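You operate a simulated robot arm through the tools that you are given. There is no shell and no other tool.

Carry out the task below with a simulated two-armed robot. There is one attempt and no reset: what you move stays moved.

## Task
Refill bath one with fresh water and restart the sound.
Fine: sound off first; drain it dry, shut the drain, then fill to the FILL line.

The check looks at the end state, three seconds after you hand in, the way a careful person would. Anything else that was tipped, shoved, dropped, spilled or broken makes it a failure.

## Robot
Two 6-joint arms with fingered hands on one trunk that stands fixed in place. Base frame: the origin is at the foot of the trunk, x ahead of it, y to its left, z up. Lengths are in m, angles in degrees, forces in N, time in s.
The left shoulder is at [0.02, 0.157, 0.829], the right one opposite. With the tool pointing down near the work surface each hand reaches from about 0.1 to 0.78 m from the base axis, measured 20 degrees to its own side. Payload 4.1 kg a hand.
The TCP of each hand is the grasp point between the finger pads, 0.033 m short of the fingertips. In the tool frame z runs along the fingers and y along their closing line. The gripper opens to 0.112 m; its body begins 0.039 m behind the TCP. The gripper is a hand of 4 fingers: y runs from the thumb to the fingers, the wrist lies at [-0.016, -0.118, -0.2] in the tool frame.
Orientation is told as [roll, pitch, yaw] about the base's x, y, z axes, in that order, counted from this pose: with the fingers straight down and the wrist toward the robot, the tool's x, y and z point along [0, 1, 0], [1, 0, 0] and [0, 0, -1] of the base frame.

## Interface
- The arms move only by the tool apply_moves. It takes "left_steps", "right_steps" or both (then of equal length, played together; a hand with none holds still); each is a list of rows, each an object (a shift or turn left out is 0) with "travel": the shift along the tool's x, y, z in mm, a list of three; "rot": the turn, a rotation vector about the tool's x, y, z in degrees, a list of three. In form: [{"travel": [x, y, z], "rot": [wx, wy, wz]}, ...]. A call has 1 to 20 rows; each row is the pose to reach, as a shift and turn from the pose commanded when the call began, along the tool's axes at that moment. A row lasts 0.2 s, in which the tool goes at most 0.05 m and 8.6 degrees; a call with a longer step from one row to the next is refused whole. A pose out of reach is approached as far as the arm can. The call stops where the force on the tool passes 40 N (or 10 N more than at its start, if that is more) or the arm is blocked; 0.2 s more then pass. In this call time passes only in rows, and 0.2 s behind the last. It gives the time, the measured TCP pose, the force on the tool (base axes), the opening and the grip force at its end, in the units of the frame above (readings bear some noise), with the torque about the TCP (base axes, N m) and any sound that the robot's microphone picked up.
- Cameras (640 x 400 px; columns grow to the right, rows downward): "scene" is now at [-0.0384, 0.0815, 1.4479]; the picture's right is [1.00, -0.08, 0.00], its down [-0.05, -0.65, -0.76] and it looks along [0.06, 0.76, -0.65] (base axes); focal length 214 px, centre (320, 200). "left" rides on the left gripper at [-0.066, -0.089, -0.13] in its tool frame; the picture's right is [-0.79, -0.29, 0.54], its down [0.55, -0.71, 0.44] and it looks along [0.26, 0.64, 0.72] (tool axes); focal length 247 px, centre (320, 200). "right" rides on the right gripper at [0.066, -0.089, -0.13] in its tool frame; the picture's right is [-0.79, 0.29, -0.54], its down [-0.55, -0.71, 0.44] and it looks along [-0.26, 0.64, 0.72] (tool axes); focal length 247 px, centre (320, 200). There is no depth. A picture from a camera that has moved, and an enlarged one, comes with that camera's place and axes in the base frame and with its lens. The place of the scene camera against the robot may be out by one fixed shift of up to 0.018 m in any direction.
- capture(camera): a new picture of that camera. No time passes.
- set_fingers(index, middle, ring, thumb_bend, thumb_turn, hand): sets how far each is bent, from 0 (flat) to 1 (curled in); at 0.3 the hand is open as for a grip, at 0.7 the pads meet at the TCP. One left out holds its place. A second passes; each finger stops where it meets its share of the squeeze, and holds until it gets a number again. It is the only way to open and close the hand. It gives what a move gives, with no picture; readings hold the bend of each and the force on the fingers (four entries, about 0 where the hand has none), thumb and palm. thumb_turn goes from beside the hand (0) to across from the fingers (1), as for a grip.
- aim_head(pan, tilt): turns the head with the scene camera to pan (to the left, within 86 degrees either way) and tilt (down, from -29 to 69), counted from straight ahead of the robot. It gives what a move gives.
- enlarge(camera, box): a new picture of the part [left, top, right, bottom] of that camera's present view, enlarged. No time passes.
- job_done(): hands the job in; it is judged then, once.

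Places have to be worked out from the pictures, the camera data and where the tool is seen. Open the grippers and draw the arms clear of the work before you hand the job in, unless the task says otherwise.

The tools are called after "Request:" by a JSON object that holds its "op" and its "data". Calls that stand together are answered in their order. apply_moves: Moves the arms, as the interface text tells. Its arguments: {"type":"object","properties":{"left_steps":{"type":"array","items":{"type":"object","properties":{"travel":{"type":"array","items":{"type":"number"}},"rot":{"type":"array","items":{"type":"number"}}}}},"right_steps":{"type":"array","items":{"type":"object","properties":{"travel":{"type":"array","items":{"type":"number"}},"rot":{"type":"array","items":{"type":"number"}}}}}},"required":[]} The other tools are called the same way: set_fingers (index, middle, ring, thumb_bend, thumb_turn, hand) moves the fingers one by one; aim_head (pan, tilt) turns the head that bears the scene camera; capture (camera) takes a picture; enlarge (camera, box) takes an enlarged picture of a part of a camera's view; job_done () hands the job in.

At the start:

```text
t: 0.0
left_eef_pos: [0.2068, 0.485, 1.0447]
left_orientation: [0.1, 0.0, 40.4]
left_ft_force: [-0.3, -0.7, 0.1]
left_moment: [0.01, 0.02, 0.03]
left_opening: 0.1117
left_grip_force: 0.1
left_shape: jaw
left_bend: [0.3, 0.3, 0.3, 0.3, 0.98]
left_finger forces: [0.1, 0.0, 0.0, 0.0, 0.1, 0.1]
right_eef_pos: [0.496, 0.1419, 0.953]
right_orientation: [0.0, 0.0, 40.4]
right_ft_force: [-0.1, 0.1, 0.6]
right_moment: [-0.02, 0.01, 0.03]
right_opening: 0.1114
right_grip_force: 0.1
right_shape: jaw
right_bend: [0.3, 0.3, 0.3, 0.3, 0.98]
right_finger forces: [0.0, 0.0, 0.1, 0.1, 0.0, 0.0]
head pan, tilt (commanded): [85.3, 40.7]
```

scene: 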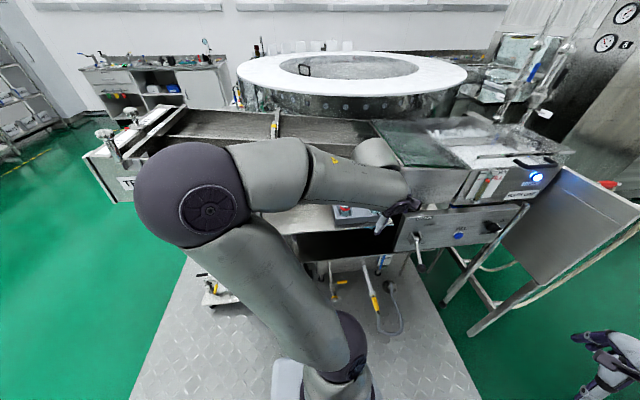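
right: 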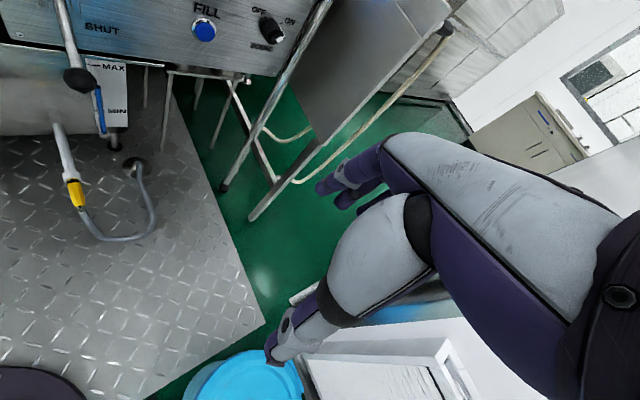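
left: 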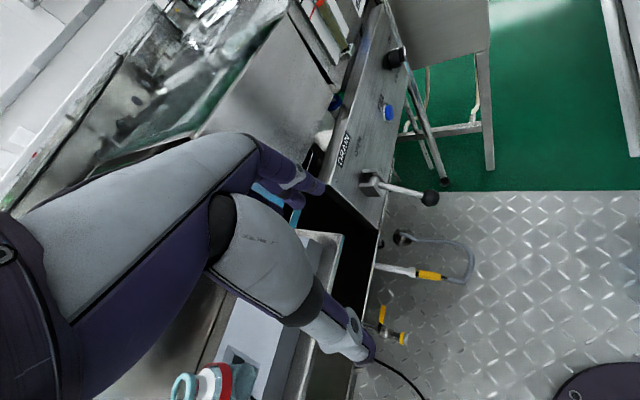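

I start by looking closely at the scene: the work panel appears on the robot's left side, with DRAIN lever, FILL button and OFF/ON knob. I'll enlarge parts to see it.

Request:
{"op": "enlarge", "data": {"camera": "scene", "box": [360, 100, 600, 250]}}

Request:
{"op": "enlarge", "data": {"camera": "right", "box": [0, 0, 320, 200]}}

Request:
{"op": "enlarge", "data": {"camera": "left", "box": [240, 0, 480, 260]}}

```text
2.67 times, centred on (480, 175) of scene
camera zoom: at [-0.0384, 0.0815, 1.4479], right [1.0, -0.08, 0.0], down [-0.05, -0.65, -0.76], along [0.06, 0.76, -0.65], focal length 572 px, centre (-107, 267)
```

zoom: 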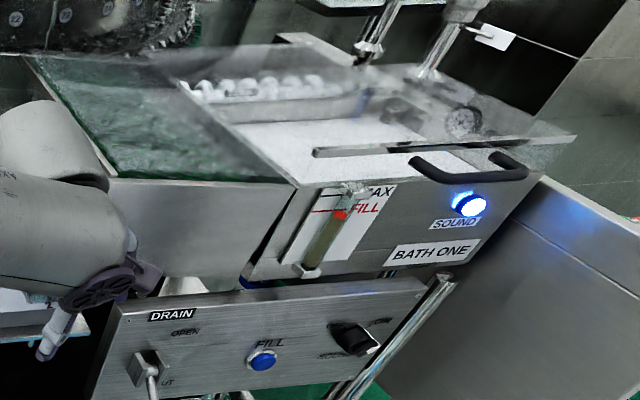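

```text
2.00 times, centred on (160, 100) of right
camera zoom: at [0.3849, 0.1346, 1.0825], right [0.73, -0.42, 0.54], down [-0.18, -0.88, -0.44], along [0.66, 0.22, -0.72], focal length 494 px, centre (640, 400)
```

zoom: 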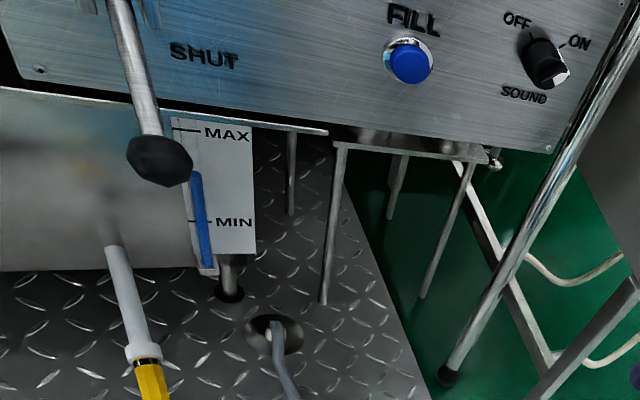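

```text
1.54 times, centred on (360, 130) of left
camera zoom: at [0.182, 0.3756, 1.1745], right [0.29, -0.79, -0.54], down [-0.9, -0.04, -0.44], along [0.32, 0.61, -0.72], focal length 380 px, centre (258, 308)
```

zoom: 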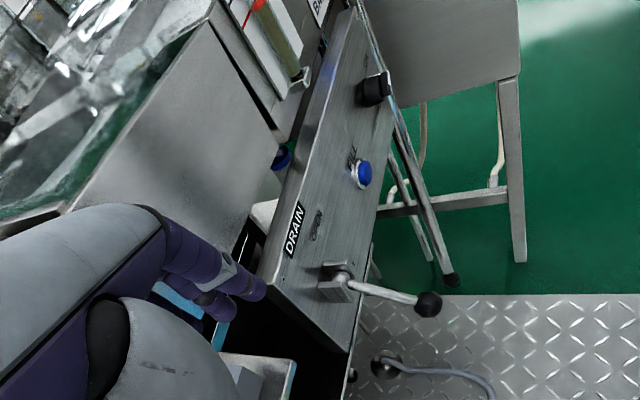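

The panel is to the robot's left; the left arm partly blocks the view. I'll look round with the head before moving any arm.

Request:
{"op": "aim_head", "data": {"pan": 60, "tilt": 45}}

Request:
{"op": "capture", "data": {"camera": "scene"}}

Request:
{"op": "enlarge", "data": {"camera": "scene", "box": [160, 60, 400, 210]}}

Request:
{"op": "enlarge", "data": {"camera": "scene", "box": [160, 180, 400, 330]}}

```text
t: 0.9
left_eef_pos: [0.2058, 0.4834, 1.0445]
left_orientation: [0.1, -0.1, 40.5]
left_ft_force: [0.0, 0.6, -0.1]
left_moment: [0.03, -0.03, 0.02]
left_opening: 0.1114
left_grip_force: 0.1
left_shape: jaw
left_bend: [0.3, 0.3, 0.3, 0.3, 0.98]
left_finger forces: [0.0, 0.0, 0.0, 0.0, 0.0, 0.0]
right_eef_pos: [0.4956, 0.1421, 0.954]
right_orientation: [0.0, 0.0, 40.6]
right_ft_force: [-0.4, -0.3, -0.2]
right_moment: [0.01, -0.01, 0.01]
right_opening: 0.1116
right_grip_force: 0.0
right_shape: jaw
right_bend: [0.3, 0.3, 0.3, 0.3, 0.98]
right_finger forces: [0.1, 0.1, 0.0, 0.0, 0.0, 0.0]
head pan, tilt (commanded): [60.0, 45.0]
```

```text
taken
camera scene: at [-0.0048, 0.0678, 1.4417], right [0.87, -0.5, 0.0], down [-0.35, -0.61, -0.71], along [0.35, 0.61, -0.71], focal length 214 px, centre (320, 200)
```

scene: 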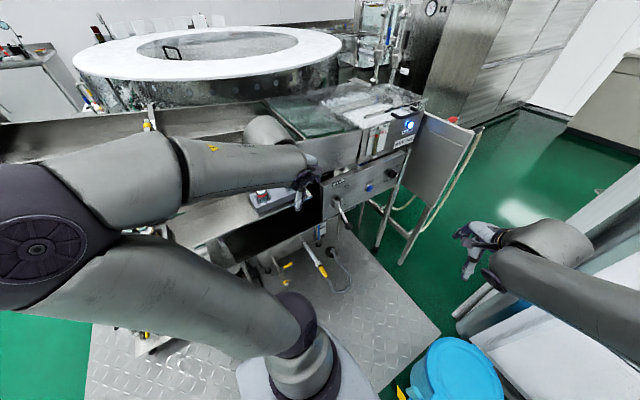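

```text
2.67 times, centred on (280, 135) of scene
camera zoom: at [-0.0048, 0.0678, 1.4417], right [0.87, -0.5, 0.0], down [-0.35, -0.61, -0.71], along [0.35, 0.61, -0.71], focal length 572 px, centre (427, 373)
```

zoom: 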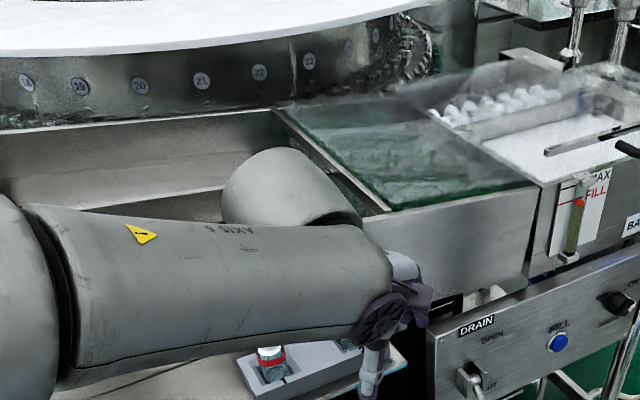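

```text
2.67 times, centred on (280, 255) of scene
camera zoom: at [-0.0048, 0.0678, 1.4417], right [0.87, -0.5, 0.0], down [-0.35, -0.61, -0.71], along [0.35, 0.61, -0.71], focal length 572 px, centre (427, 53)
```

zoom: 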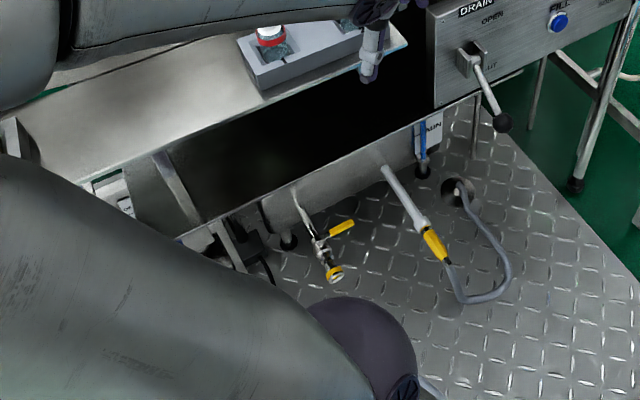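

The stereo from both wrist cameras puts FILL at about [0.59, 0.605, 0.77], the SOUND knob near [0.72, 0.61, 0.805], and the lever ball near [0.40, 0.50, 0.73]. I'll zoom in on each for details.

Request:
{"op": "enlarge", "data": {"camera": "right", "box": [180, 0, 310, 80]}}

Request:
{"op": "enlarge", "data": {"camera": "left", "box": [330, 130, 460, 220]}}

Request:
{"op": "enlarge", "data": {"camera": "left", "box": [290, 0, 440, 130]}}

Request:
{"op": "enlarge", "data": {"camera": "scene", "box": [300, 90, 450, 210]}}

Request:
{"op": "enlarge", "data": {"camera": "right", "box": [0, 40, 160, 150]}}

```text
4.92 times, centred on (245, 40) of right
camera zoom: at [0.3849, 0.1346, 1.0825], right [0.73, -0.42, 0.54], down [-0.18, -0.88, -0.44], along [0.66, 0.22, -0.72], focal length 1216 px, centre (689, 988)
```

zoom: 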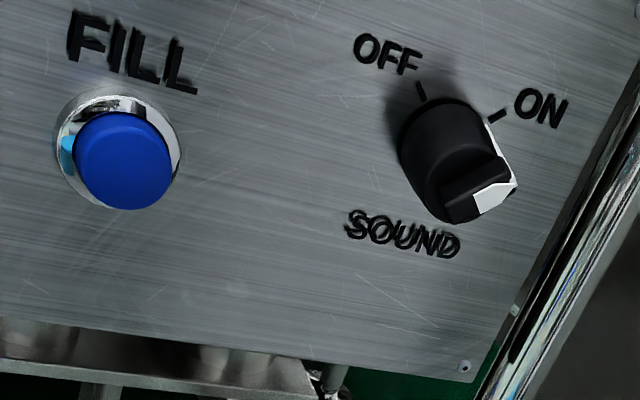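

```text
4.44 times, centred on (395, 175) of left
camera zoom: at [0.182, 0.3756, 1.1745], right [0.29, -0.79, -0.54], down [-0.9, -0.04, -0.44], along [0.32, 0.61, -0.72], focal length 1098 px, centre (-13, 311)
```

zoom: 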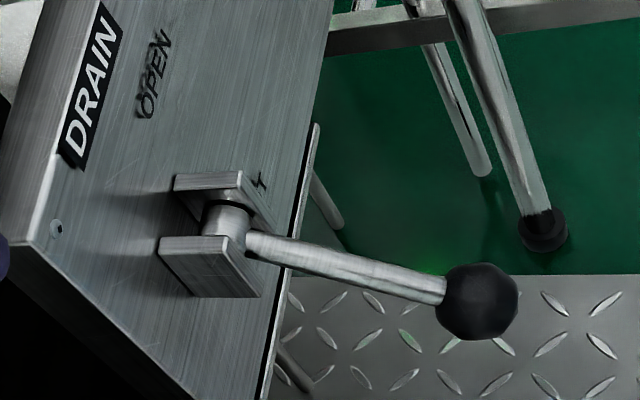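

```text
3.08 times, centred on (365, 65) of left
camera zoom: at [0.182, 0.3756, 1.1745], right [0.29, -0.79, -0.54], down [-0.9, -0.04, -0.44], along [0.32, 0.61, -0.72], focal length 760 px, centre (182, 615)
```

zoom: 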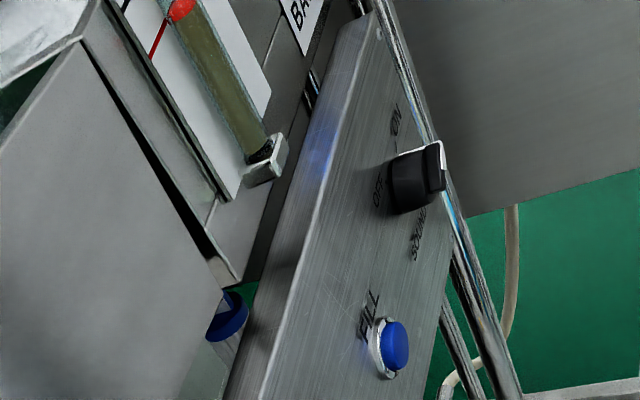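

```text
3.33 times, centred on (375, 150) of scene
camera zoom: at [-0.0048, 0.0678, 1.4417], right [0.87, -0.5, 0.0], down [-0.35, -0.61, -0.71], along [0.35, 0.61, -0.71], focal length 715 px, centre (137, 367)
```

zoom: 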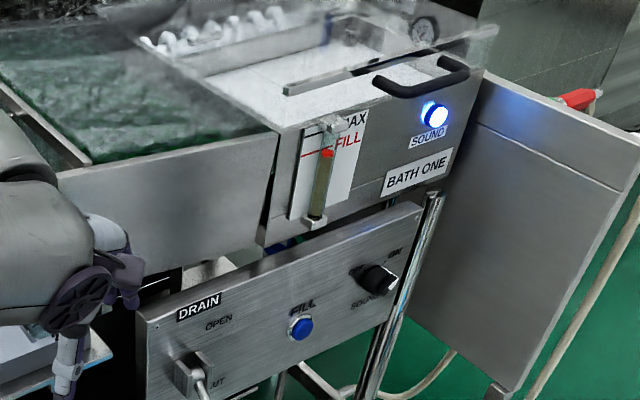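

```text
3.64 times, centred on (80, 95) of right
camera zoom: at [0.3849, 0.1346, 1.0825], right [0.73, -0.42, 0.54], down [-0.18, -0.88, -0.44], along [0.66, 0.22, -0.72], focal length 898 px, centre (1193, 582)
```

zoom: 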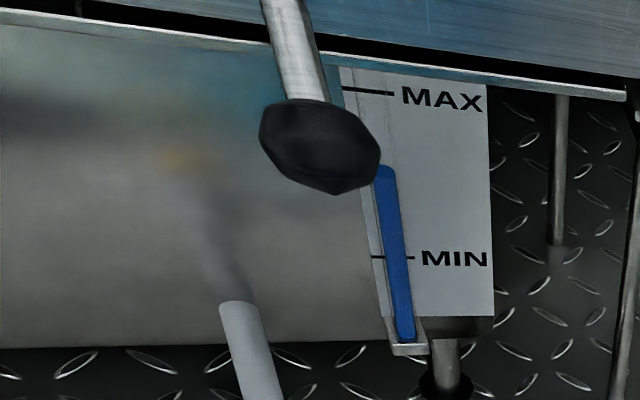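

The lever hinges up/down (SHUT below, OPEN above), the knob is at ON with its white-tipped bar, and the bath gauge's red float sits at FILL. I'll look at the left part of the bench for obstacles near the left arm's elbow.

Request:
{"op": "aim_head", "data": {"pan": 86, "tilt": 60}}

Request:
{"op": "capture", "data": {"camera": "scene"}}

Request:
{"op": "aim_head", "data": {"pan": 50, "tilt": 30}}

Request:
{"op": "capture", "data": {"camera": "scene"}}

```text
t: 1.8
left_eef_pos: [0.206, 0.4835, 1.0455]
left_orientation: [0.0, 0.0, 40.4]
left_ft_force: [-0.5, 0.2, 0.8]
left_moment: [0.01, -0.01, -0.02]
left_opening: 0.1116
left_grip_force: 0.0
left_shape: jaw
left_bend: [0.3, 0.3, 0.3, 0.3, 0.98]
left_finger forces: [0.0, 0.0, 0.0, 0.0, 0.1, 0.0]
right_eef_pos: [0.4955, 0.1436, 0.9537]
right_orientation: [0.0, 0.0, 40.4]
right_ft_force: [-1.0, 0.9, -0.5]
right_moment: [0.01, 0.01, -0.01]
right_opening: 0.1114
right_grip_force: 0.1
right_shape: jaw
right_bend: [0.3, 0.3, 0.3, 0.3, 0.98]
right_finger forces: [0.1, 0.0, 0.0, 0.1, 0.0, 0.0]
head pan, tilt (commanded): [85.9, 60.0]
```

```text
taken
camera scene: at [-0.0406, 0.0638, 1.4222], right [1.0, -0.07, 0.0], down [-0.06, -0.86, -0.5], along [0.04, 0.5, -0.87], focal length 214 px, centre (320, 200)
```

scene: 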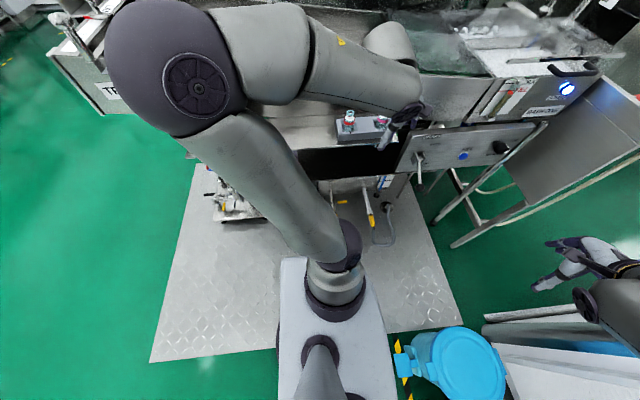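

```text
t: 2.8
left_eef_pos: [0.2066, 0.4847, 1.0446]
left_orientation: [-0.1, -0.2, 40.4]
left_ft_force: [-0.3, 0.0, -0.2]
left_moment: [-0.04, -0.03, 0.0]
left_opening: 0.1114
left_grip_force: 0.1
left_shape: jaw
left_bend: [0.3, 0.3, 0.3, 0.3, 0.98]
left_finger forces: [0.0, 0.1, 0.0, 0.0, 0.0, 0.0]
right_eef_pos: [0.4957, 0.1421, 0.9537]
right_orientation: [0.0, 0.0, 40.6]
right_ft_force: [-0.6, 0.8, 0.5]
right_moment: [-0.02, 0.01, 0.01]
right_opening: 0.1112
right_grip_force: 0.1
right_shape: jaw
right_bend: [0.3, 0.3, 0.3, 0.3, 0.98]
right_finger forces: [0.0, 0.0, 0.0, 0.1, 0.0, 0.0]
head pan, tilt (commanded): [50.0, 30.0]
```

```text
taken
camera scene: at [0.0127, 0.0666, 1.4642], right [0.77, -0.64, 0.0], down [-0.32, -0.38, -0.87], along [0.56, 0.66, -0.5], focal length 214 px, centre (320, 200)
```

scene: 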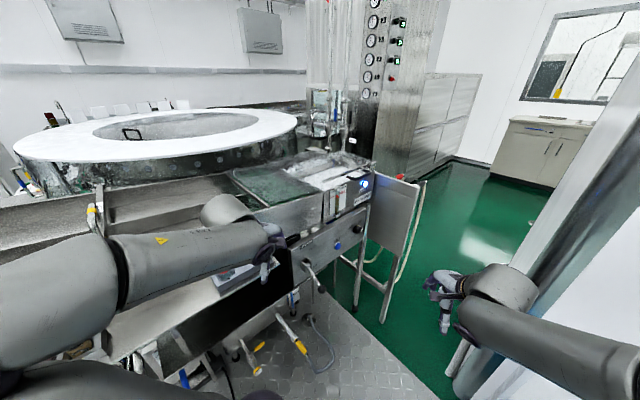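

The bench and tray are low on the left, and the space in front of the panel is free. I swing the left hand forward and toward a panel-facing pose around [0.42, 0.38, 0.90], well clear of the lever, to get a frontal view.

Request:
{"op": "apply_moves", "data": {"left_steps": [{"travel": [-18.2, 7.9, 12.1], "rot": [-3.2, 6.1, 3.8]}, {"travel": [-36.3, 15.7, 24.2], "rot": [-6.4, 12.2, 7.6]}, {"travel": [-54.5, 23.6, 36.3], "rot": [-9.6, 18.3, 11.5]}, {"travel": [-72.7, 31.4, 48.3], "rot": [-12.8, 24.4, 15.3]}, {"travel": [-90.8, 39.3, 60.4], "rot": [-16.0, 30.5, 19.1]}, {"travel": [-109, 47.2, 72.5], "rot": [-19.3, 36.7, 22.9]}, {"travel": [-127.2, 55, 84.6], "rot": [-22.5, 42.8, 26.7]}, {"travel": [-145.3, 62.9, 96.7], "rot": [-25.7, 48.9, 30.5]}, {"travel": [-163.5, 70.7, 108.8], "rot": [-28.9, 55, 34.4]}, {"travel": [-181.7, 78.6, 120.8], "rot": [-32.1, 61.1, 38.2]}, {"travel": [-199.8, 86.4, 132.9], "rot": [-35.3, 67.2, 42]}, {"travel": [-218, 94.3, 145], "rot": [-38.5, 73.3, 45.8]}]}}

Request:
{"op": "capture", "data": {"camera": "left"}}

Request:
{"op": "capture", "data": {"camera": "right"}}

Request:
{"op": "capture", "data": {"camera": "scene"}}

```text
t: 5.4
left_eef_pos: [0.4784, 0.3944, 0.8866]
left_orientation: [80.0, 0.0, -15.1]
left_ft_force: [-1.5, 0.3, 0.8]
left_moment: [0.0, -0.01, -0.03]
left_opening: 0.112
left_grip_force: 0.1
left_shape: jaw
left_bend: [0.3, 0.3, 0.3, 0.3, 0.98]
left_finger forces: [0.0, 0.0, 0.0, 0.1, 0.1, 0.1]
left hand out of reach, approached as far as the arm can: row 1, 2, 3, 4, 5, 6, 7, 8, 9, 10, 11, 12
right_eef_pos: [0.4951, 0.1419, 0.9537]
right_orientation: [0.0, 0.1, 40.5]
right_ft_force: [-0.3, -0.1, -0.1]
right_moment: [0.02, -0.02, 0.02]
right_opening: 0.1116
right_grip_force: 0.0
right_shape: jaw
right_bend: [0.3, 0.3, 0.3, 0.3, 0.98]
right_finger forces: [0.0, 0.0, 0.0, 0.1, 0.1, 0.1]
head pan, tilt (commanded): [50.0, 30.0]
```

```text
taken
camera left: at [0.3572, 0.2819, 0.8429], right [-0.17, 0.46, -0.87], down [-0.55, 0.69, 0.47], along [0.82, 0.56, 0.13], focal length 247 px, centre (320, 200)
```

left: 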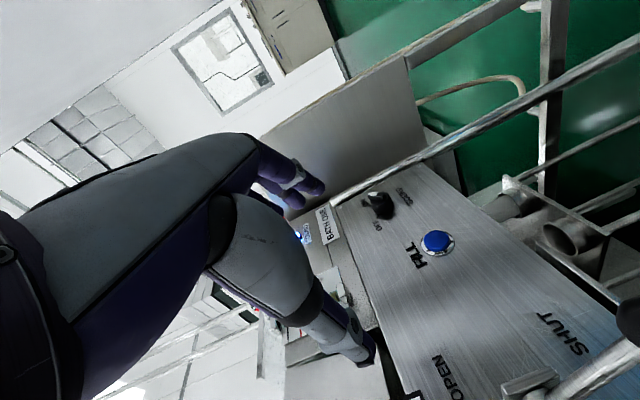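

```text
taken
camera right: at [0.3846, 0.1345, 1.0827], right [0.73, -0.42, 0.54], down [-0.18, -0.88, -0.44], along [0.66, 0.22, -0.72], focal length 247 px, centre (320, 200)
```

right: 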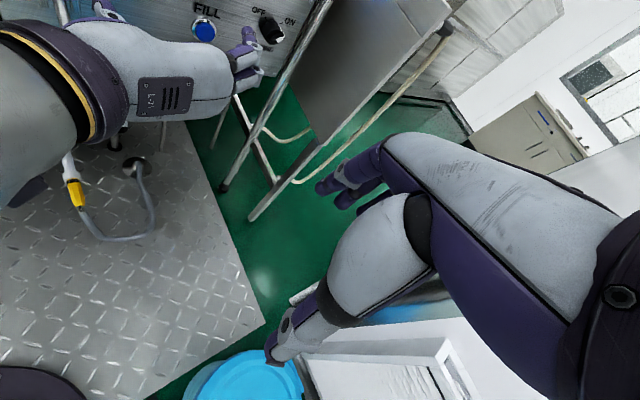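

```text
taken
camera scene: at [0.0123, 0.0664, 1.4643], right [0.77, -0.64, 0.0], down [-0.32, -0.38, -0.87], along [0.56, 0.66, -0.5], focal length 214 px, centre (320, 200)
```

scene: 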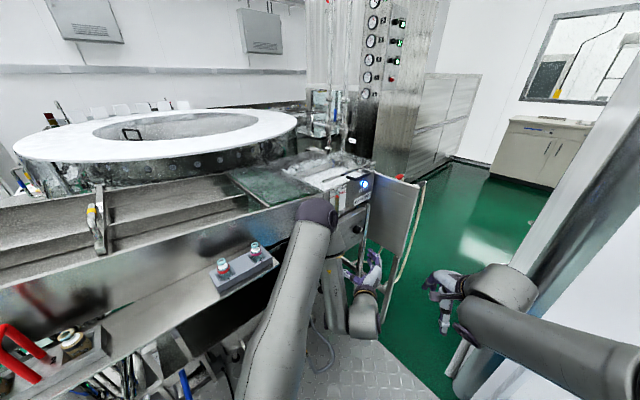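

The hand went to [0.478, 0.394, 0.887] and the arm's elbow changed its posture, so I need to see where the elbow is relative to the bath before moving more.

Request:
{"op": "enlarge", "data": {"camera": "scene", "box": [220, 130, 460, 400]}}

Request:
{"op": "aim_head", "data": {"pan": 70, "tilt": 60}}

Request:
{"op": "capture", "data": {"camera": "scene"}}

Request:
{"op": "enlarge", "data": {"camera": "left", "box": [320, 150, 640, 400]}}

```text
1.48 times, centred on (340, 265) of scene
camera zoom: at [0.0123, 0.0664, 1.4643], right [0.77, -0.64, 0.0], down [-0.32, -0.38, -0.87], along [0.56, 0.66, -0.5], focal length 318 px, centre (290, 104)
```

zoom: 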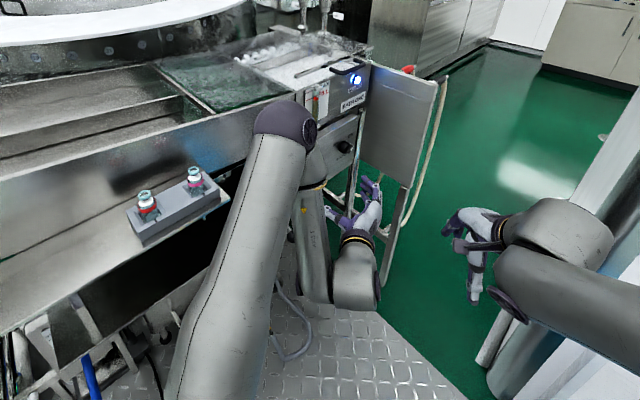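

```text
t: 6.4
left_eef_pos: [0.4793, 0.3949, 0.8871]
left_orientation: [80.1, 0.0, -15.0]
left_ft_force: [0.1, 0.3, 0.4]
left_moment: [-0.05, -0.02, -0.05]
left_opening: 0.112
left_grip_force: 0.0
left_shape: jaw
left_bend: [0.3, 0.3, 0.3, 0.3, 0.98]
left_finger forces: [0.0, 0.0, 0.0, 0.0, 0.0, 0.0]
right_eef_pos: [0.4942, 0.1421, 0.9538]
right_orientation: [0.0, 0.1, 40.5]
right_ft_force: [-0.2, -0.4, 0.6]
right_moment: [0.02, -0.01, -0.05]
right_opening: 0.1114
right_grip_force: 0.0
right_shape: jaw
right_bend: [0.3, 0.3, 0.3, 0.3, 0.98]
right_finger forces: [0.0, 0.1, 0.1, 0.0, 0.0, 0.1]
head pan, tilt (commanded): [70.0, 60.0]
```

```text
taken
camera scene: at [-0.0226, 0.06, 1.4223], right [0.94, -0.34, 0.0], down [-0.3, -0.81, -0.5], along [0.17, 0.47, -0.87], focal length 214 px, centre (320, 200)
```

scene: 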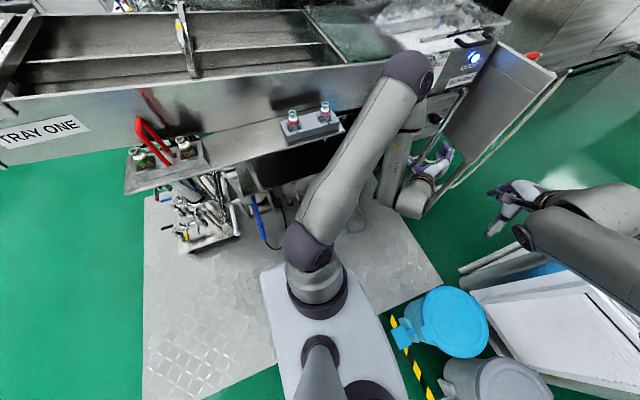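

```text
1.60 times, centred on (480, 275) of left
camera zoom: at [0.3576, 0.2821, 0.8433], right [-0.17, 0.45, -0.87], down [-0.55, 0.69, 0.47], along [0.82, 0.56, 0.13], focal length 395 px, centre (64, 80)
```

zoom: 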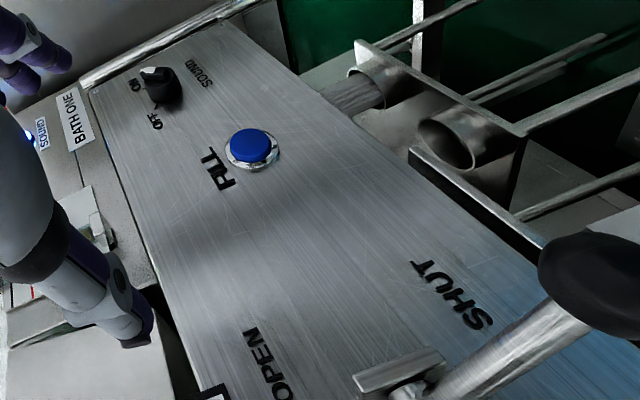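

The elbow is well above the bath rim and the panel is now visible frontally. I refine: lever pivot ≈ [0.404, 0.59, 0.783], ball ≈ [0.40, 0.497, 0.727]; I zoom on the knob and gauge to see their current state.

Request:
{"op": "enlarge", "data": {"camera": "left", "box": [350, 170, 450, 240]}}

Request:
{"op": "enlarge", "data": {"camera": "scene", "box": [400, 30, 500, 130]}}

Request:
{"op": "enlarge", "data": {"camera": "left", "box": [500, 250, 640, 400]}}

```text
5.71 times, centred on (400, 205) of left
camera zoom: at [0.3576, 0.2821, 0.8433], right [-0.17, 0.45, -0.87], down [-0.55, 0.69, 0.47], along [0.82, 0.56, 0.13], focal length 1411 px, centre (-137, 171)
```

zoom: 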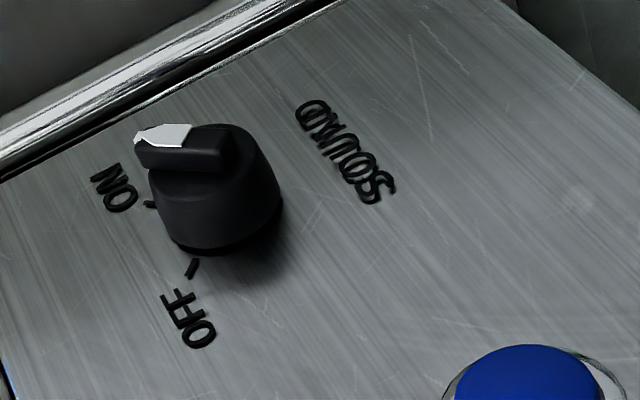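

```text
4.00 times, centred on (450, 80) of scene
camera zoom: at [-0.0226, 0.06, 1.4223], right [0.94, -0.34, 0.0], down [-0.3, -0.81, -0.5], along [0.17, 0.47, -0.87], focal length 858 px, centre (-200, 680)
```

zoom: 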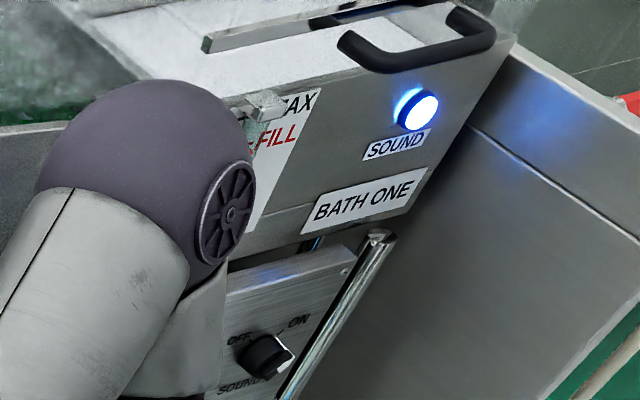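

```text
2.67 times, centred on (570, 325) of left
camera zoom: at [0.3576, 0.2821, 0.8433], right [-0.17, 0.45, -0.87], down [-0.55, 0.69, 0.47], along [0.82, 0.56, 0.13], focal length 659 px, centre (-347, -133)
```

zoom: 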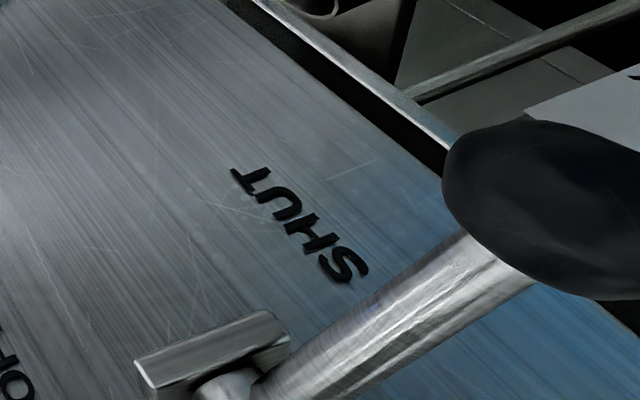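

The knob's bar points to ON (45° right of up), OFF is 45° left of up, so it turns 90° counter-clockwise. I move the left hand to a hover in front of the knob at about [0.70, 0.52, 0.82] to test reach.

Request:
{"op": "apply_moves", "data": {"left_steps": [{"travel": [-4.4, 22.6, 23.4], "rot": [-0.6, 1.2, 0.1]}, {"travel": [-8.8, 45.3, 46.7], "rot": [-1.2, 2.5, 0.2]}, {"travel": [-13.2, 67.9, 70.1], "rot": [-1.8, 3.8, 0.3]}, {"travel": [-17.5, 90.5, 93.5], "rot": [-2.5, 5, 0.4]}, {"travel": [-21.9, 113.2, 116.8], "rot": [-3.1, 6.2, 0.6]}, {"travel": [-26.3, 135.8, 140.2], "rot": [-3.7, 7.5, 0.7]}, {"travel": [-30.7, 158.5, 163.5], "rot": [-4.3, 8.8, 0.8]}, {"travel": [-35.1, 181.1, 186.9], "rot": [-4.9, 10, 0.9]}]}}

Request:
{"op": "capture", "data": {"camera": "left"}}

Request:
{"op": "capture", "data": {"camera": "right"}}

Request:
{"op": "capture", "data": {"camera": "scene"}}

```text
t: 8.2
left_eef_pos: [0.7322, 0.4783, 0.8393]
left_orientation: [88.8, 1.6, -16.2]
left_ft_force: [0.0, 0.2, 0.4]
left_moment: [-0.02, 0.02, -0.01]
left_opening: 0.1118
left_grip_force: 0.0
left_shape: jaw
left_bend: [0.3, 0.3, 0.3, 0.3, 0.98]
left_finger forces: [0.0, 0.1, 0.0, 0.0, 0.1, 0.0]
left hand out of reach, approached as far as the arm can: row 2, 3, 4, 5, 6, 7, 8
right_eef_pos: [0.4956, 0.1434, 0.9541]
right_orientation: [0.0, 0.1, 40.5]
right_ft_force: [-0.5, -0.7, 0.1]
right_moment: [-0.02, -0.03, 0.0]
right_opening: 0.1114
right_grip_force: 0.1
right_shape: jaw
right_bend: [0.3, 0.3, 0.3, 0.3, 0.98]
right_finger forces: [0.1, 0.0, 0.0, 0.1, 0.0, 0.0]
head pan, tilt (commanded): [70.0, 60.0]
```

```text
taken
camera left: at [0.6099, 0.3779, 0.7786], right [-0.15, 0.59, -0.8], down [-0.54, 0.62, 0.56], along [0.83, 0.52, 0.22], focal length 247 px, centre (320, 200)
```

left: 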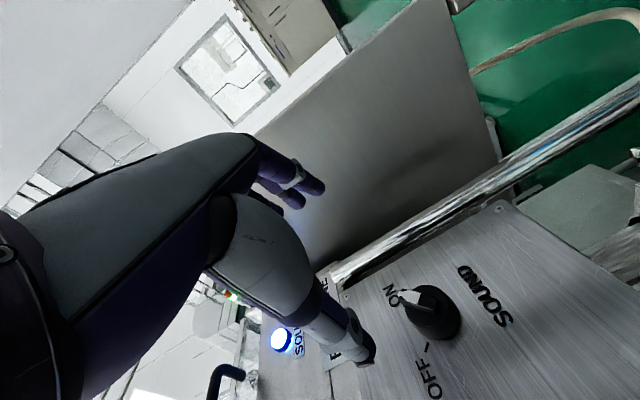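

```text
taken
camera right: at [0.3846, 0.1345, 1.0826], right [0.73, -0.42, 0.54], down [-0.18, -0.88, -0.44], along [0.66, 0.22, -0.72], focal length 247 px, centre (320, 200)
```

right: 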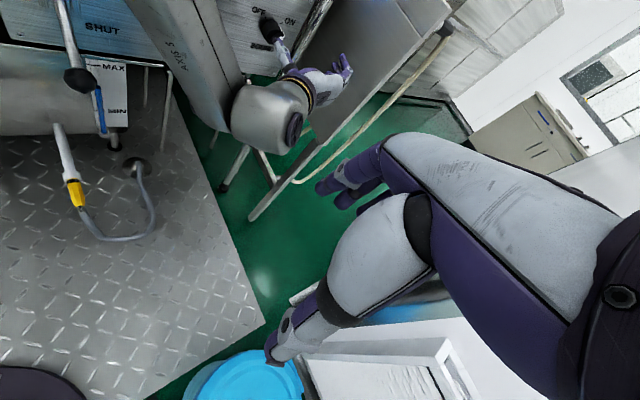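

```text
taken
camera scene: at [-0.0229, 0.0597, 1.4222], right [0.94, -0.34, 0.0], down [-0.3, -0.81, -0.5], along [0.17, 0.47, -0.87], focal length 214 px, centre (320, 200)
```

scene: 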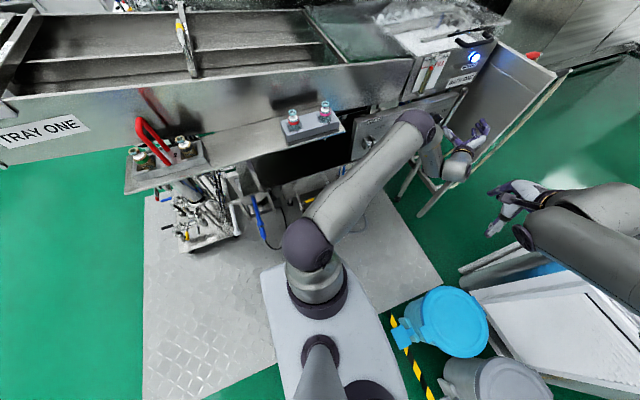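

The hand ended at [0.732, 0.478, 0.839], differing from what I asked; I test with a null move whether it keeps converging to the commanded pose or holds here.

Request:
{"op": "apply_moves", "data": {"left_steps": [{"travel": [0, 0, 0], "rot": [0, 0, 0]}, {"travel": [0, 0, 0], "rot": [0, 0, 0]}]}}

```text
t: 8.8
left_eef_pos: [0.7319, 0.4798, 0.8394]
left_orientation: [88.7, 1.5, -16.2]
left_ft_force: [0.1, 0.4, -0.9]
left_moment: [0.01, 0.01, 0.02]
left_opening: 0.1119
left_grip_force: 0.1
left_shape: jaw
left_bend: [0.3, 0.3, 0.3, 0.3, 0.98]
left_finger forces: [0.0, 0.0, 0.0, 0.1, 0.1, 0.0]
right_eef_pos: [0.4959, 0.1417, 0.9533]
right_orientation: [-0.1, 0.1, 40.5]
right_ft_force: [0.5, -0.3, 0.7]
right_moment: [-0.01, -0.01, -0.01]
right_opening: 0.1116
right_grip_force: 0.0
right_shape: jaw
right_bend: [0.3, 0.3, 0.3, 0.3, 0.98]
right_finger forces: [0.1, 0.1, 0.1, 0.0, 0.0, 0.0]
head pan, tilt (commanded): [70.0, 60.0]
```

The null move shows commands restart from the reached pose. The knob is confirmed near [0.727, 0.607, 0.805]; I try a small move to line the hand up in front of it at [0.727, 0.515, 0.805].

Request:
{"op": "apply_moves", "data": {"left_steps": [{"travel": [-17, -6, 16], "rot": [0, 0, 0]}, {"travel": [-34, -12, 33], "rot": [0, 0, 0]}]}}

Request:
{"op": "enlarge", "data": {"camera": "left", "box": [330, 200, 530, 400]}}

Request:
{"op": "enlarge", "data": {"camera": "right", "box": [180, 0, 360, 130]}}

```text
t: 9.4
left_eef_pos: [0.7411, 0.4982, 0.8135]
left_orientation: [88.3, 1.9, -14.9]
left_ft_force: [-0.8, 0.5, -0.5]
left_moment: [-0.03, -0.01, -0.04]
left_opening: 0.1118
left_grip_force: 0.0
left_shape: jaw
left_bend: [0.3, 0.3, 0.3, 0.3, 0.98]
left_finger forces: [0.0, 0.0, 0.0, 0.0, 0.0, 0.1]
left hand out of reach, approached as far as the arm can: row 1, 2
right_eef_pos: [0.495, 0.1421, 0.953]
right_orientation: [0.0, 0.0, 40.4]
right_ft_force: [-0.2, 1.1, -0.6]
right_moment: [0.01, -0.03, -0.01]
right_opening: 0.1116
right_grip_force: 0.0
right_shape: jaw
right_bend: [0.3, 0.3, 0.3, 0.3, 0.98]
right_finger forces: [0.1, 0.1, 0.0, 0.0, 0.0, 0.0]
head pan, tilt (commanded): [70.0, 60.0]
```

```text
2.00 times, centred on (430, 300) of left
camera zoom: at [0.6208, 0.3945, 0.753], right [-0.17, 0.58, -0.8], down [-0.55, 0.62, 0.56], along [0.82, 0.54, 0.22], focal length 494 px, centre (100, 0)
```

zoom: 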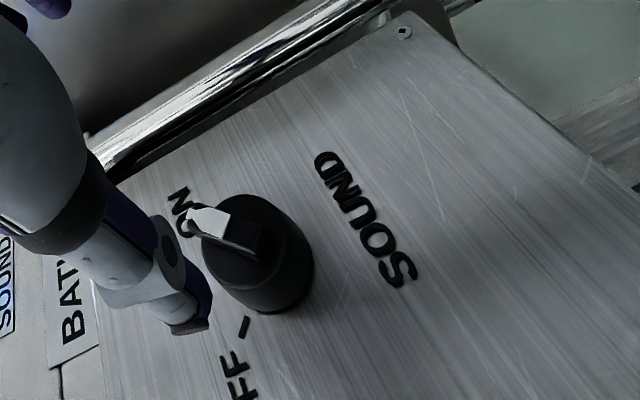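

```text
3.08 times, centred on (270, 65) of right
camera zoom: at [0.3848, 0.1345, 1.0826], right [0.73, -0.42, 0.54], down [-0.18, -0.88, -0.44], along [0.66, 0.22, -0.72], focal length 760 px, centre (474, 615)
```

zoom: 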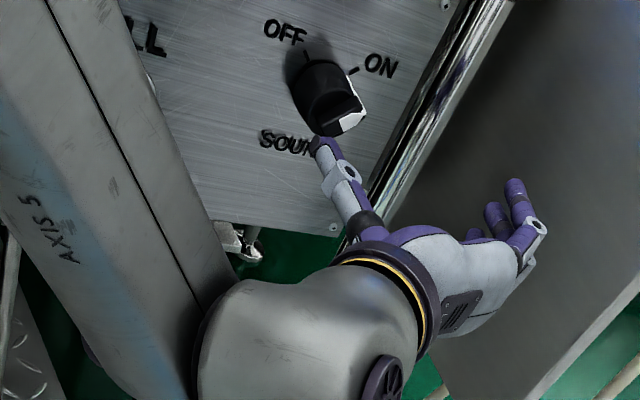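

The arm again stopped short, drifting toward larger yaw, so a wrist limit seems active. I try yawing the hand back (+25° about the vertical) while aligning with the knob, to see if that pose is reachable.

Request:
{"op": "apply_moves", "data": {"left_steps": [{"travel": [-3, -5, 4], "rot": [8, 0.5, 0]}, {"travel": [-6, -11, 8], "rot": [16, 1, 0]}, {"travel": [-8.6, -17.6, 13], "rot": [24, 1.5, 0]}]}}

Request:
{"op": "capture", "data": {"camera": "scene"}}

Request:
{"op": "capture", "data": {"camera": "right"}}

```text
t: 10.2
left_eef_pos: [0.7268, 0.5161, 0.8043]
left_orientation: [90.9, 1.6, 7.9]
left_ft_force: [-0.5, -0.1, 0.4]
left_moment: [-0.01, 0.02, 0.01]
left_opening: 0.1121
left_grip_force: 0.1
left_shape: jaw
left_bend: [0.3, 0.3, 0.3, 0.3, 0.98]
left_finger forces: [0.0, 0.0, 0.0, 0.0, 0.0, 0.1]
right_eef_pos: [0.4949, 0.1415, 0.9535]
right_orientation: [-0.1, 0.0, 40.6]
right_ft_force: [-0.2, 0.0, 0.3]
right_moment: [-0.01, 0.02, -0.03]
right_opening: 0.1117
right_grip_force: 0.1
right_shape: jaw
right_bend: [0.3, 0.3, 0.3, 0.3, 0.98]
right_finger forces: [0.0, 0.1, 0.0, 0.1, 0.1, 0.1]
head pan, tilt (commanded): [70.0, 60.0]
```

```text
taken
camera scene: at [-0.0228, 0.06, 1.4222], right [0.94, -0.34, 0.0], down [-0.3, -0.81, -0.5], along [0.17, 0.47, -0.87], focal length 214 px, centre (320, 200)
```

scene: 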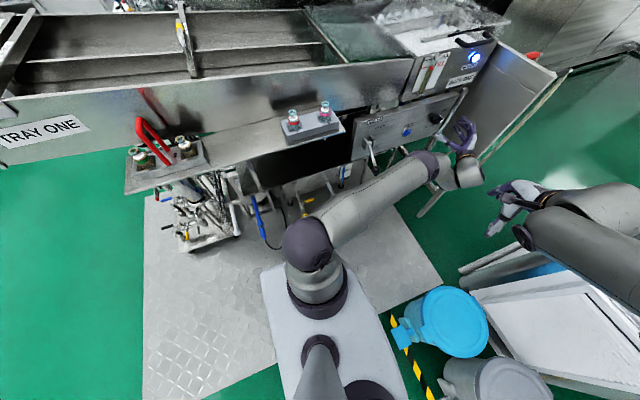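

```text
taken
camera right: at [0.3847, 0.1347, 1.0826], right [0.73, -0.42, 0.54], down [-0.18, -0.88, -0.44], along [0.66, 0.22, -0.72], focal length 247 px, centre (320, 200)
```

right: 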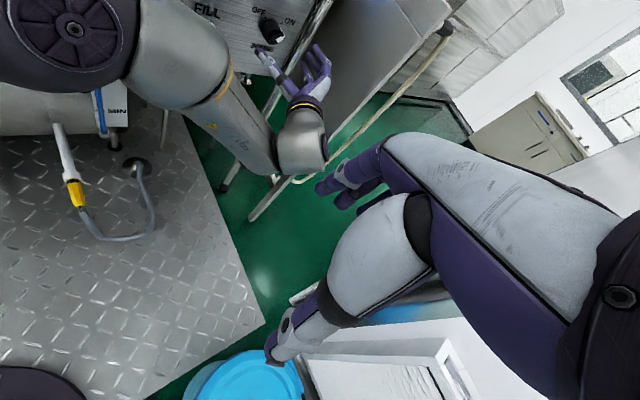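

That pose is reached exactly, so yaw near +8° is comfortable. I look with the left camera to measure the knob again.

Request:
{"op": "capture", "data": {"camera": "left"}}

Request:
{"op": "enlarge", "data": {"camera": "left", "box": [300, 140, 500, 340]}}

Request:
{"op": "enlarge", "data": {"camera": "right", "box": [200, 0, 360, 110]}}

Request:
{"op": "enlarge", "data": {"camera": "scene", "box": [340, 20, 500, 200]}}

```text
taken
camera left: at [0.6557, 0.3757, 0.7382], right [-0.38, 0.5, -0.78], down [-0.75, 0.33, 0.58], along [0.55, 0.8, 0.25], focal length 247 px, centre (320, 200)
```

left: 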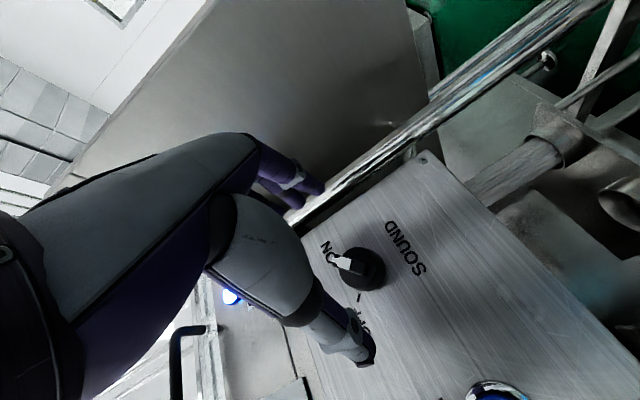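

```text
2.00 times, centred on (400, 240) of left
camera zoom: at [0.6557, 0.3757, 0.7382], right [-0.38, 0.5, -0.78], down [-0.75, 0.33, 0.58], along [0.55, 0.8, 0.25], focal length 494 px, centre (160, 120)
```

zoom: 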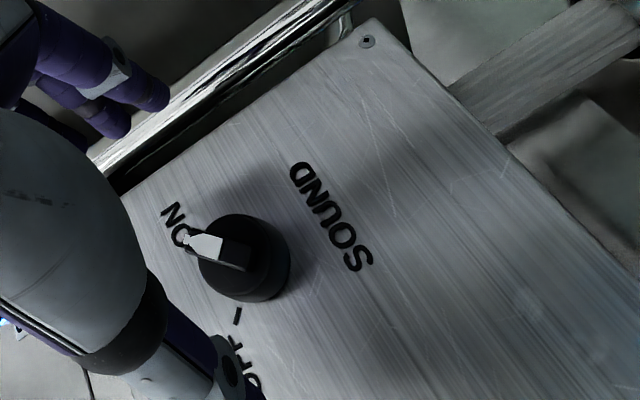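

```text
3.64 times, centred on (280, 55) of right
camera zoom: at [0.3847, 0.1347, 1.0826], right [0.73, -0.42, 0.54], down [-0.18, -0.88, -0.44], along [0.66, 0.22, -0.72], focal length 898 px, centre (466, 727)
```

zoom: 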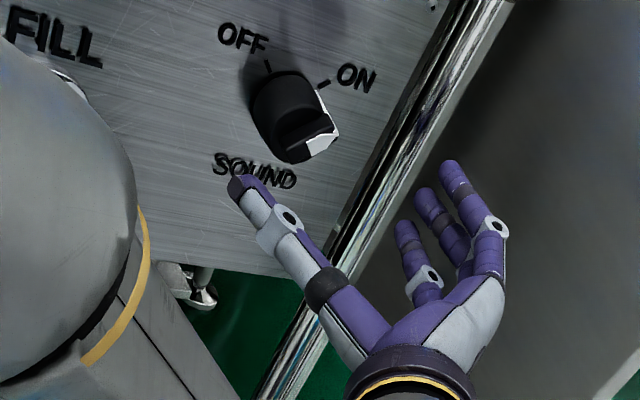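

```text
2.22 times, centred on (420, 110) of scene
camera zoom: at [-0.0228, 0.06, 1.4222], right [0.94, -0.34, 0.0], down [-0.3, -0.81, -0.5], along [0.17, 0.47, -0.87], focal length 477 px, centre (98, 400)
```

zoom: 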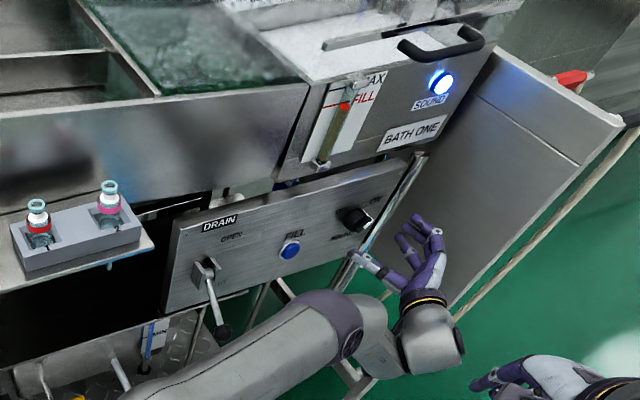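

Triangulating: panel face is y ≈ 0.617, knob axis at about [0.720, –, 0.806], its bar front at y ≈ 0.580 with the white tip at [0.734, 0.580, 0.818]. I'll make a one-finger poker: keep index out, curl the middle and ring, and see which finger it is.

Request:
{"op": "set_fingers", "data": {"hand": "left", "index": 0.3, "middle": 1.0, "ring": 1.0}}

Request:
{"op": "capture", "data": {"camera": "left"}}

Request:
{"op": "enlarge", "data": {"camera": "right", "box": [200, 0, 360, 110]}}

Request:
{"op": "enlarge", "data": {"camera": "scene", "box": [400, 80, 500, 200]}}

```text
t: 11.2
left_eef_pos: [0.7282, 0.5166, 0.8034]
left_orientation: [90.9, 1.6, 7.8]
left_ft_force: [0.6, 0.8, 0.3]
left_moment: [0.01, 0.0, 0.0]
left_opening: 0.1128
left_grip_force: 0.1
left_shape: fingers
left_bend: [0.3, 1.0, 1.0, 0.3, 0.98]
left_finger forces: [0.0, 0.0, 0.0, 0.0, 0.0, 0.0]
right_eef_pos: [0.4952, 0.1429, 0.9531]
right_orientation: [0.0, 0.1, 40.6]
right_ft_force: [-0.7, -0.4, 0.4]
right_moment: [-0.02, 0.01, 0.01]
right_opening: 0.1117
right_grip_force: 0.0
right_shape: jaw
right_bend: [0.3, 0.3, 0.3, 0.3, 0.98]
right_finger forces: [0.1, 0.0, 0.1, 0.1, 0.0, 0.1]
head pan, tilt (commanded): [70.0, 60.0]
```

```text
taken
camera left: at [0.6558, 0.3754, 0.7381], right [-0.38, 0.5, -0.78], down [-0.75, 0.33, 0.58], along [0.55, 0.8, 0.25], focal length 247 px, centre (320, 200)
```

left: 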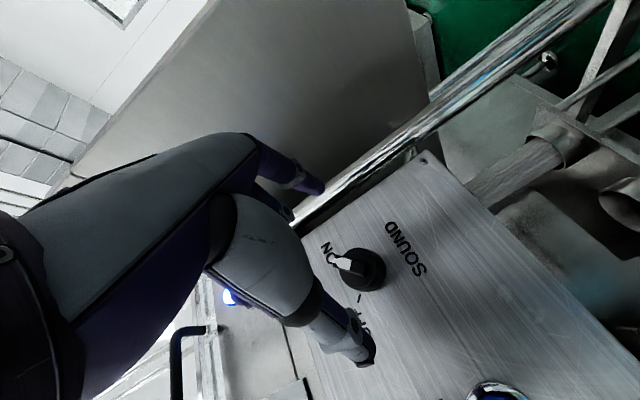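

```text
3.64 times, centred on (280, 55) of right
camera zoom: at [0.3849, 0.1346, 1.0825], right [0.73, -0.42, 0.54], down [-0.18, -0.88, -0.44], along [0.66, 0.22, -0.72], focal length 898 px, centre (466, 727)
```

zoom: 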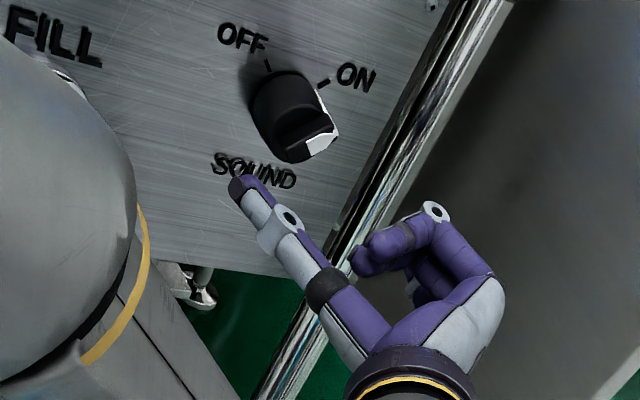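

```text
3.33 times, centred on (450, 140) of scene
camera zoom: at [-0.0226, 0.0599, 1.4222], right [0.94, -0.34, 0.0], down [-0.3, -0.81, -0.5], along [0.17, 0.47, -0.87], focal length 715 px, centre (-113, 400)
```

zoom: 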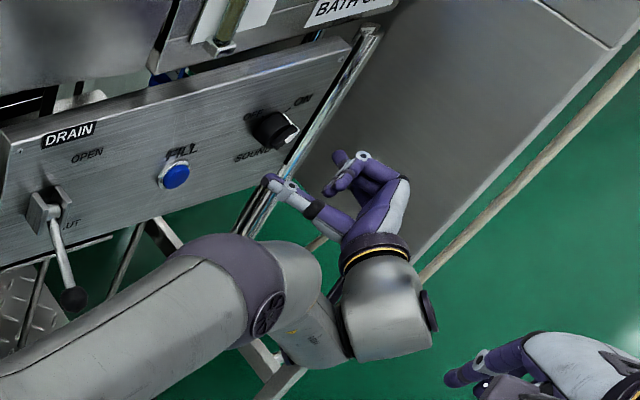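

Middle and ring curled above; the index stays out as the lowest finger with its tip near [0.785, 0.55, 0.787], and the thumb tip is near [0.654, 0.528, 0.806]. I zoom in on the index tip to fix its offset.

Request:
{"op": "enlarge", "data": {"camera": "left", "box": [240, 120, 400, 220]}}

Request:
{"op": "enlarge", "data": {"camera": "scene", "box": [430, 110, 480, 150]}}

```text
4.00 times, centred on (320, 170) of left
camera zoom: at [0.6558, 0.3754, 0.7381], right [-0.38, 0.5, -0.78], down [-0.75, 0.33, 0.58], along [0.55, 0.8, 0.25], focal length 988 px, centre (320, 320)
```

zoom: 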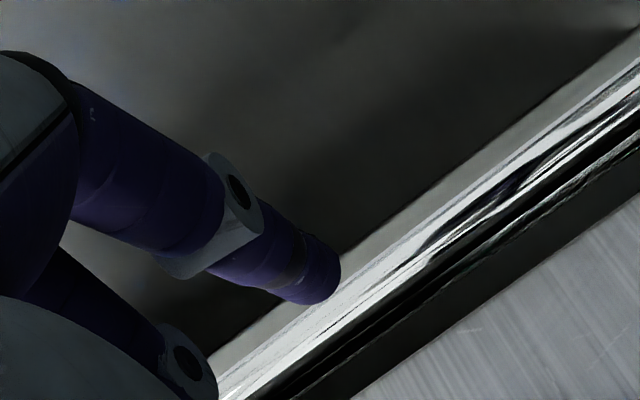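

```text
10.00 times, centred on (455, 130) of scene
camera zoom: at [-0.0226, 0.0599, 1.4222], right [0.94, -0.34, 0.0], down [-0.3, -0.81, -0.5], along [0.17, 0.47, -0.87], focal length 2145 px, centre (-1030, 900)
```

zoom: 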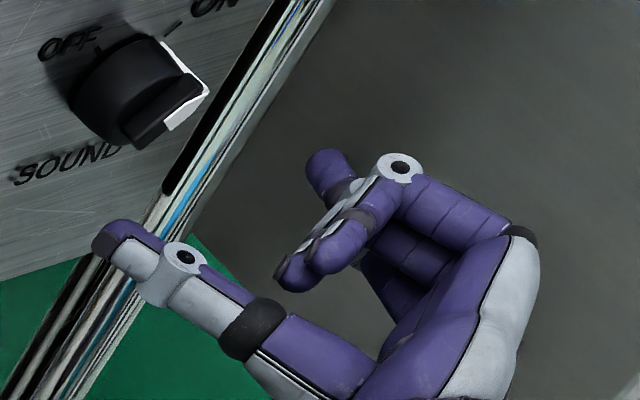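

The index at 0.3 hooks inwards; a straighter finger is better for pushing the bar and pressing. I straighten the index to 0.05 and look again.

Request:
{"op": "set_fingers", "data": {"hand": "left", "index": 0.05}}

Request:
{"op": "enlarge", "data": {"camera": "left", "box": [240, 80, 480, 280]}}

Request:
{"op": "enlarge", "data": {"camera": "scene", "box": [430, 110, 480, 150]}}

Request:
{"op": "enlarge", "data": {"camera": "right", "box": [240, 0, 360, 100]}}

```text
t: 12.2
left_eef_pos: [0.7277, 0.5165, 0.8039]
left_orientation: [90.9, 1.6, 7.8]
left_ft_force: [-0.5, -0.2, 0.2]
left_moment: [-0.02, -0.01, 0.0]
left_opening: 0.1527
left_grip_force: 0.1
left_shape: fingers
left_bend: [0.05, 1.0, 1.0, 0.3, 0.98]
left_finger forces: [0.0, 0.0, 0.1, 0.0, 0.1, 0.1]
right_eef_pos: [0.4963, 0.1417, 0.9533]
right_orientation: [0.0, -0.1, 40.5]
right_ft_force: [0.6, -0.7, -0.2]
right_moment: [0.0, 0.01, 0.0]
right_opening: 0.1115
right_grip_force: 0.0
right_shape: jaw
right_bend: [0.3, 0.3, 0.3, 0.3, 0.98]
right_finger forces: [0.0, 0.0, 0.1, 0.0, 0.0, 0.0]
head pan, tilt (commanded): [70.0, 60.0]
```

```text
2.00 times, centred on (360, 180) of left
camera zoom: at [0.6558, 0.3754, 0.7381], right [-0.38, 0.5, -0.78], down [-0.75, 0.33, 0.58], along [0.55, 0.8, 0.25], focal length 494 px, centre (240, 240)
```

zoom: 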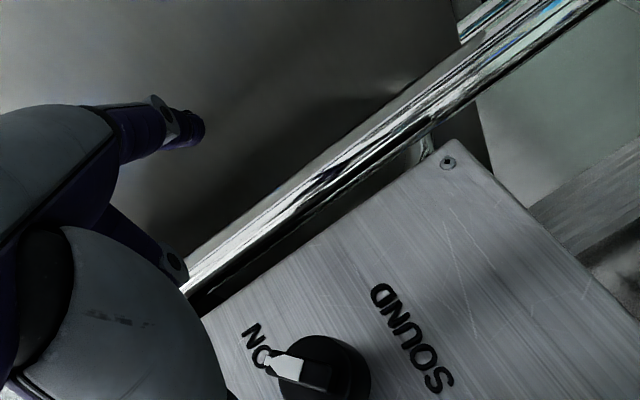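

```text
10.00 times, centred on (455, 130) of scene
camera zoom: at [-0.0226, 0.0599, 1.4222], right [0.94, -0.34, 0.0], down [-0.3, -0.81, -0.5], along [0.17, 0.47, -0.87], focal length 2145 px, centre (-1030, 900)
```

zoom: 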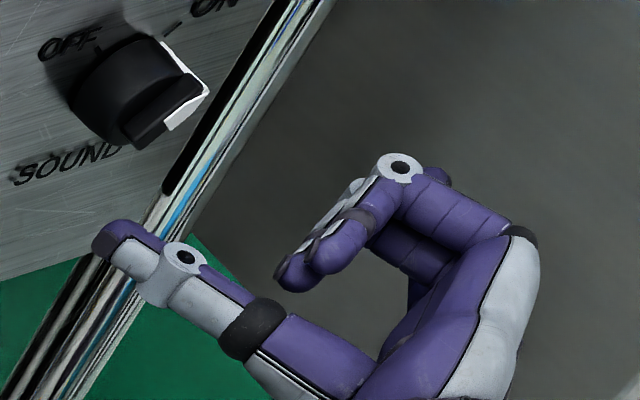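

```text
4.00 times, centred on (300, 50) of right
camera zoom: at [0.3849, 0.1346, 1.0825], right [0.73, -0.42, 0.54], down [-0.18, -0.88, -0.44], along [0.66, 0.22, -0.72], focal length 988 px, centre (400, 800)
```

zoom: 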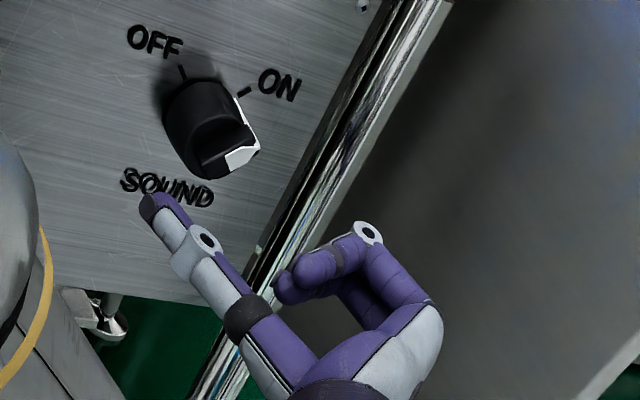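

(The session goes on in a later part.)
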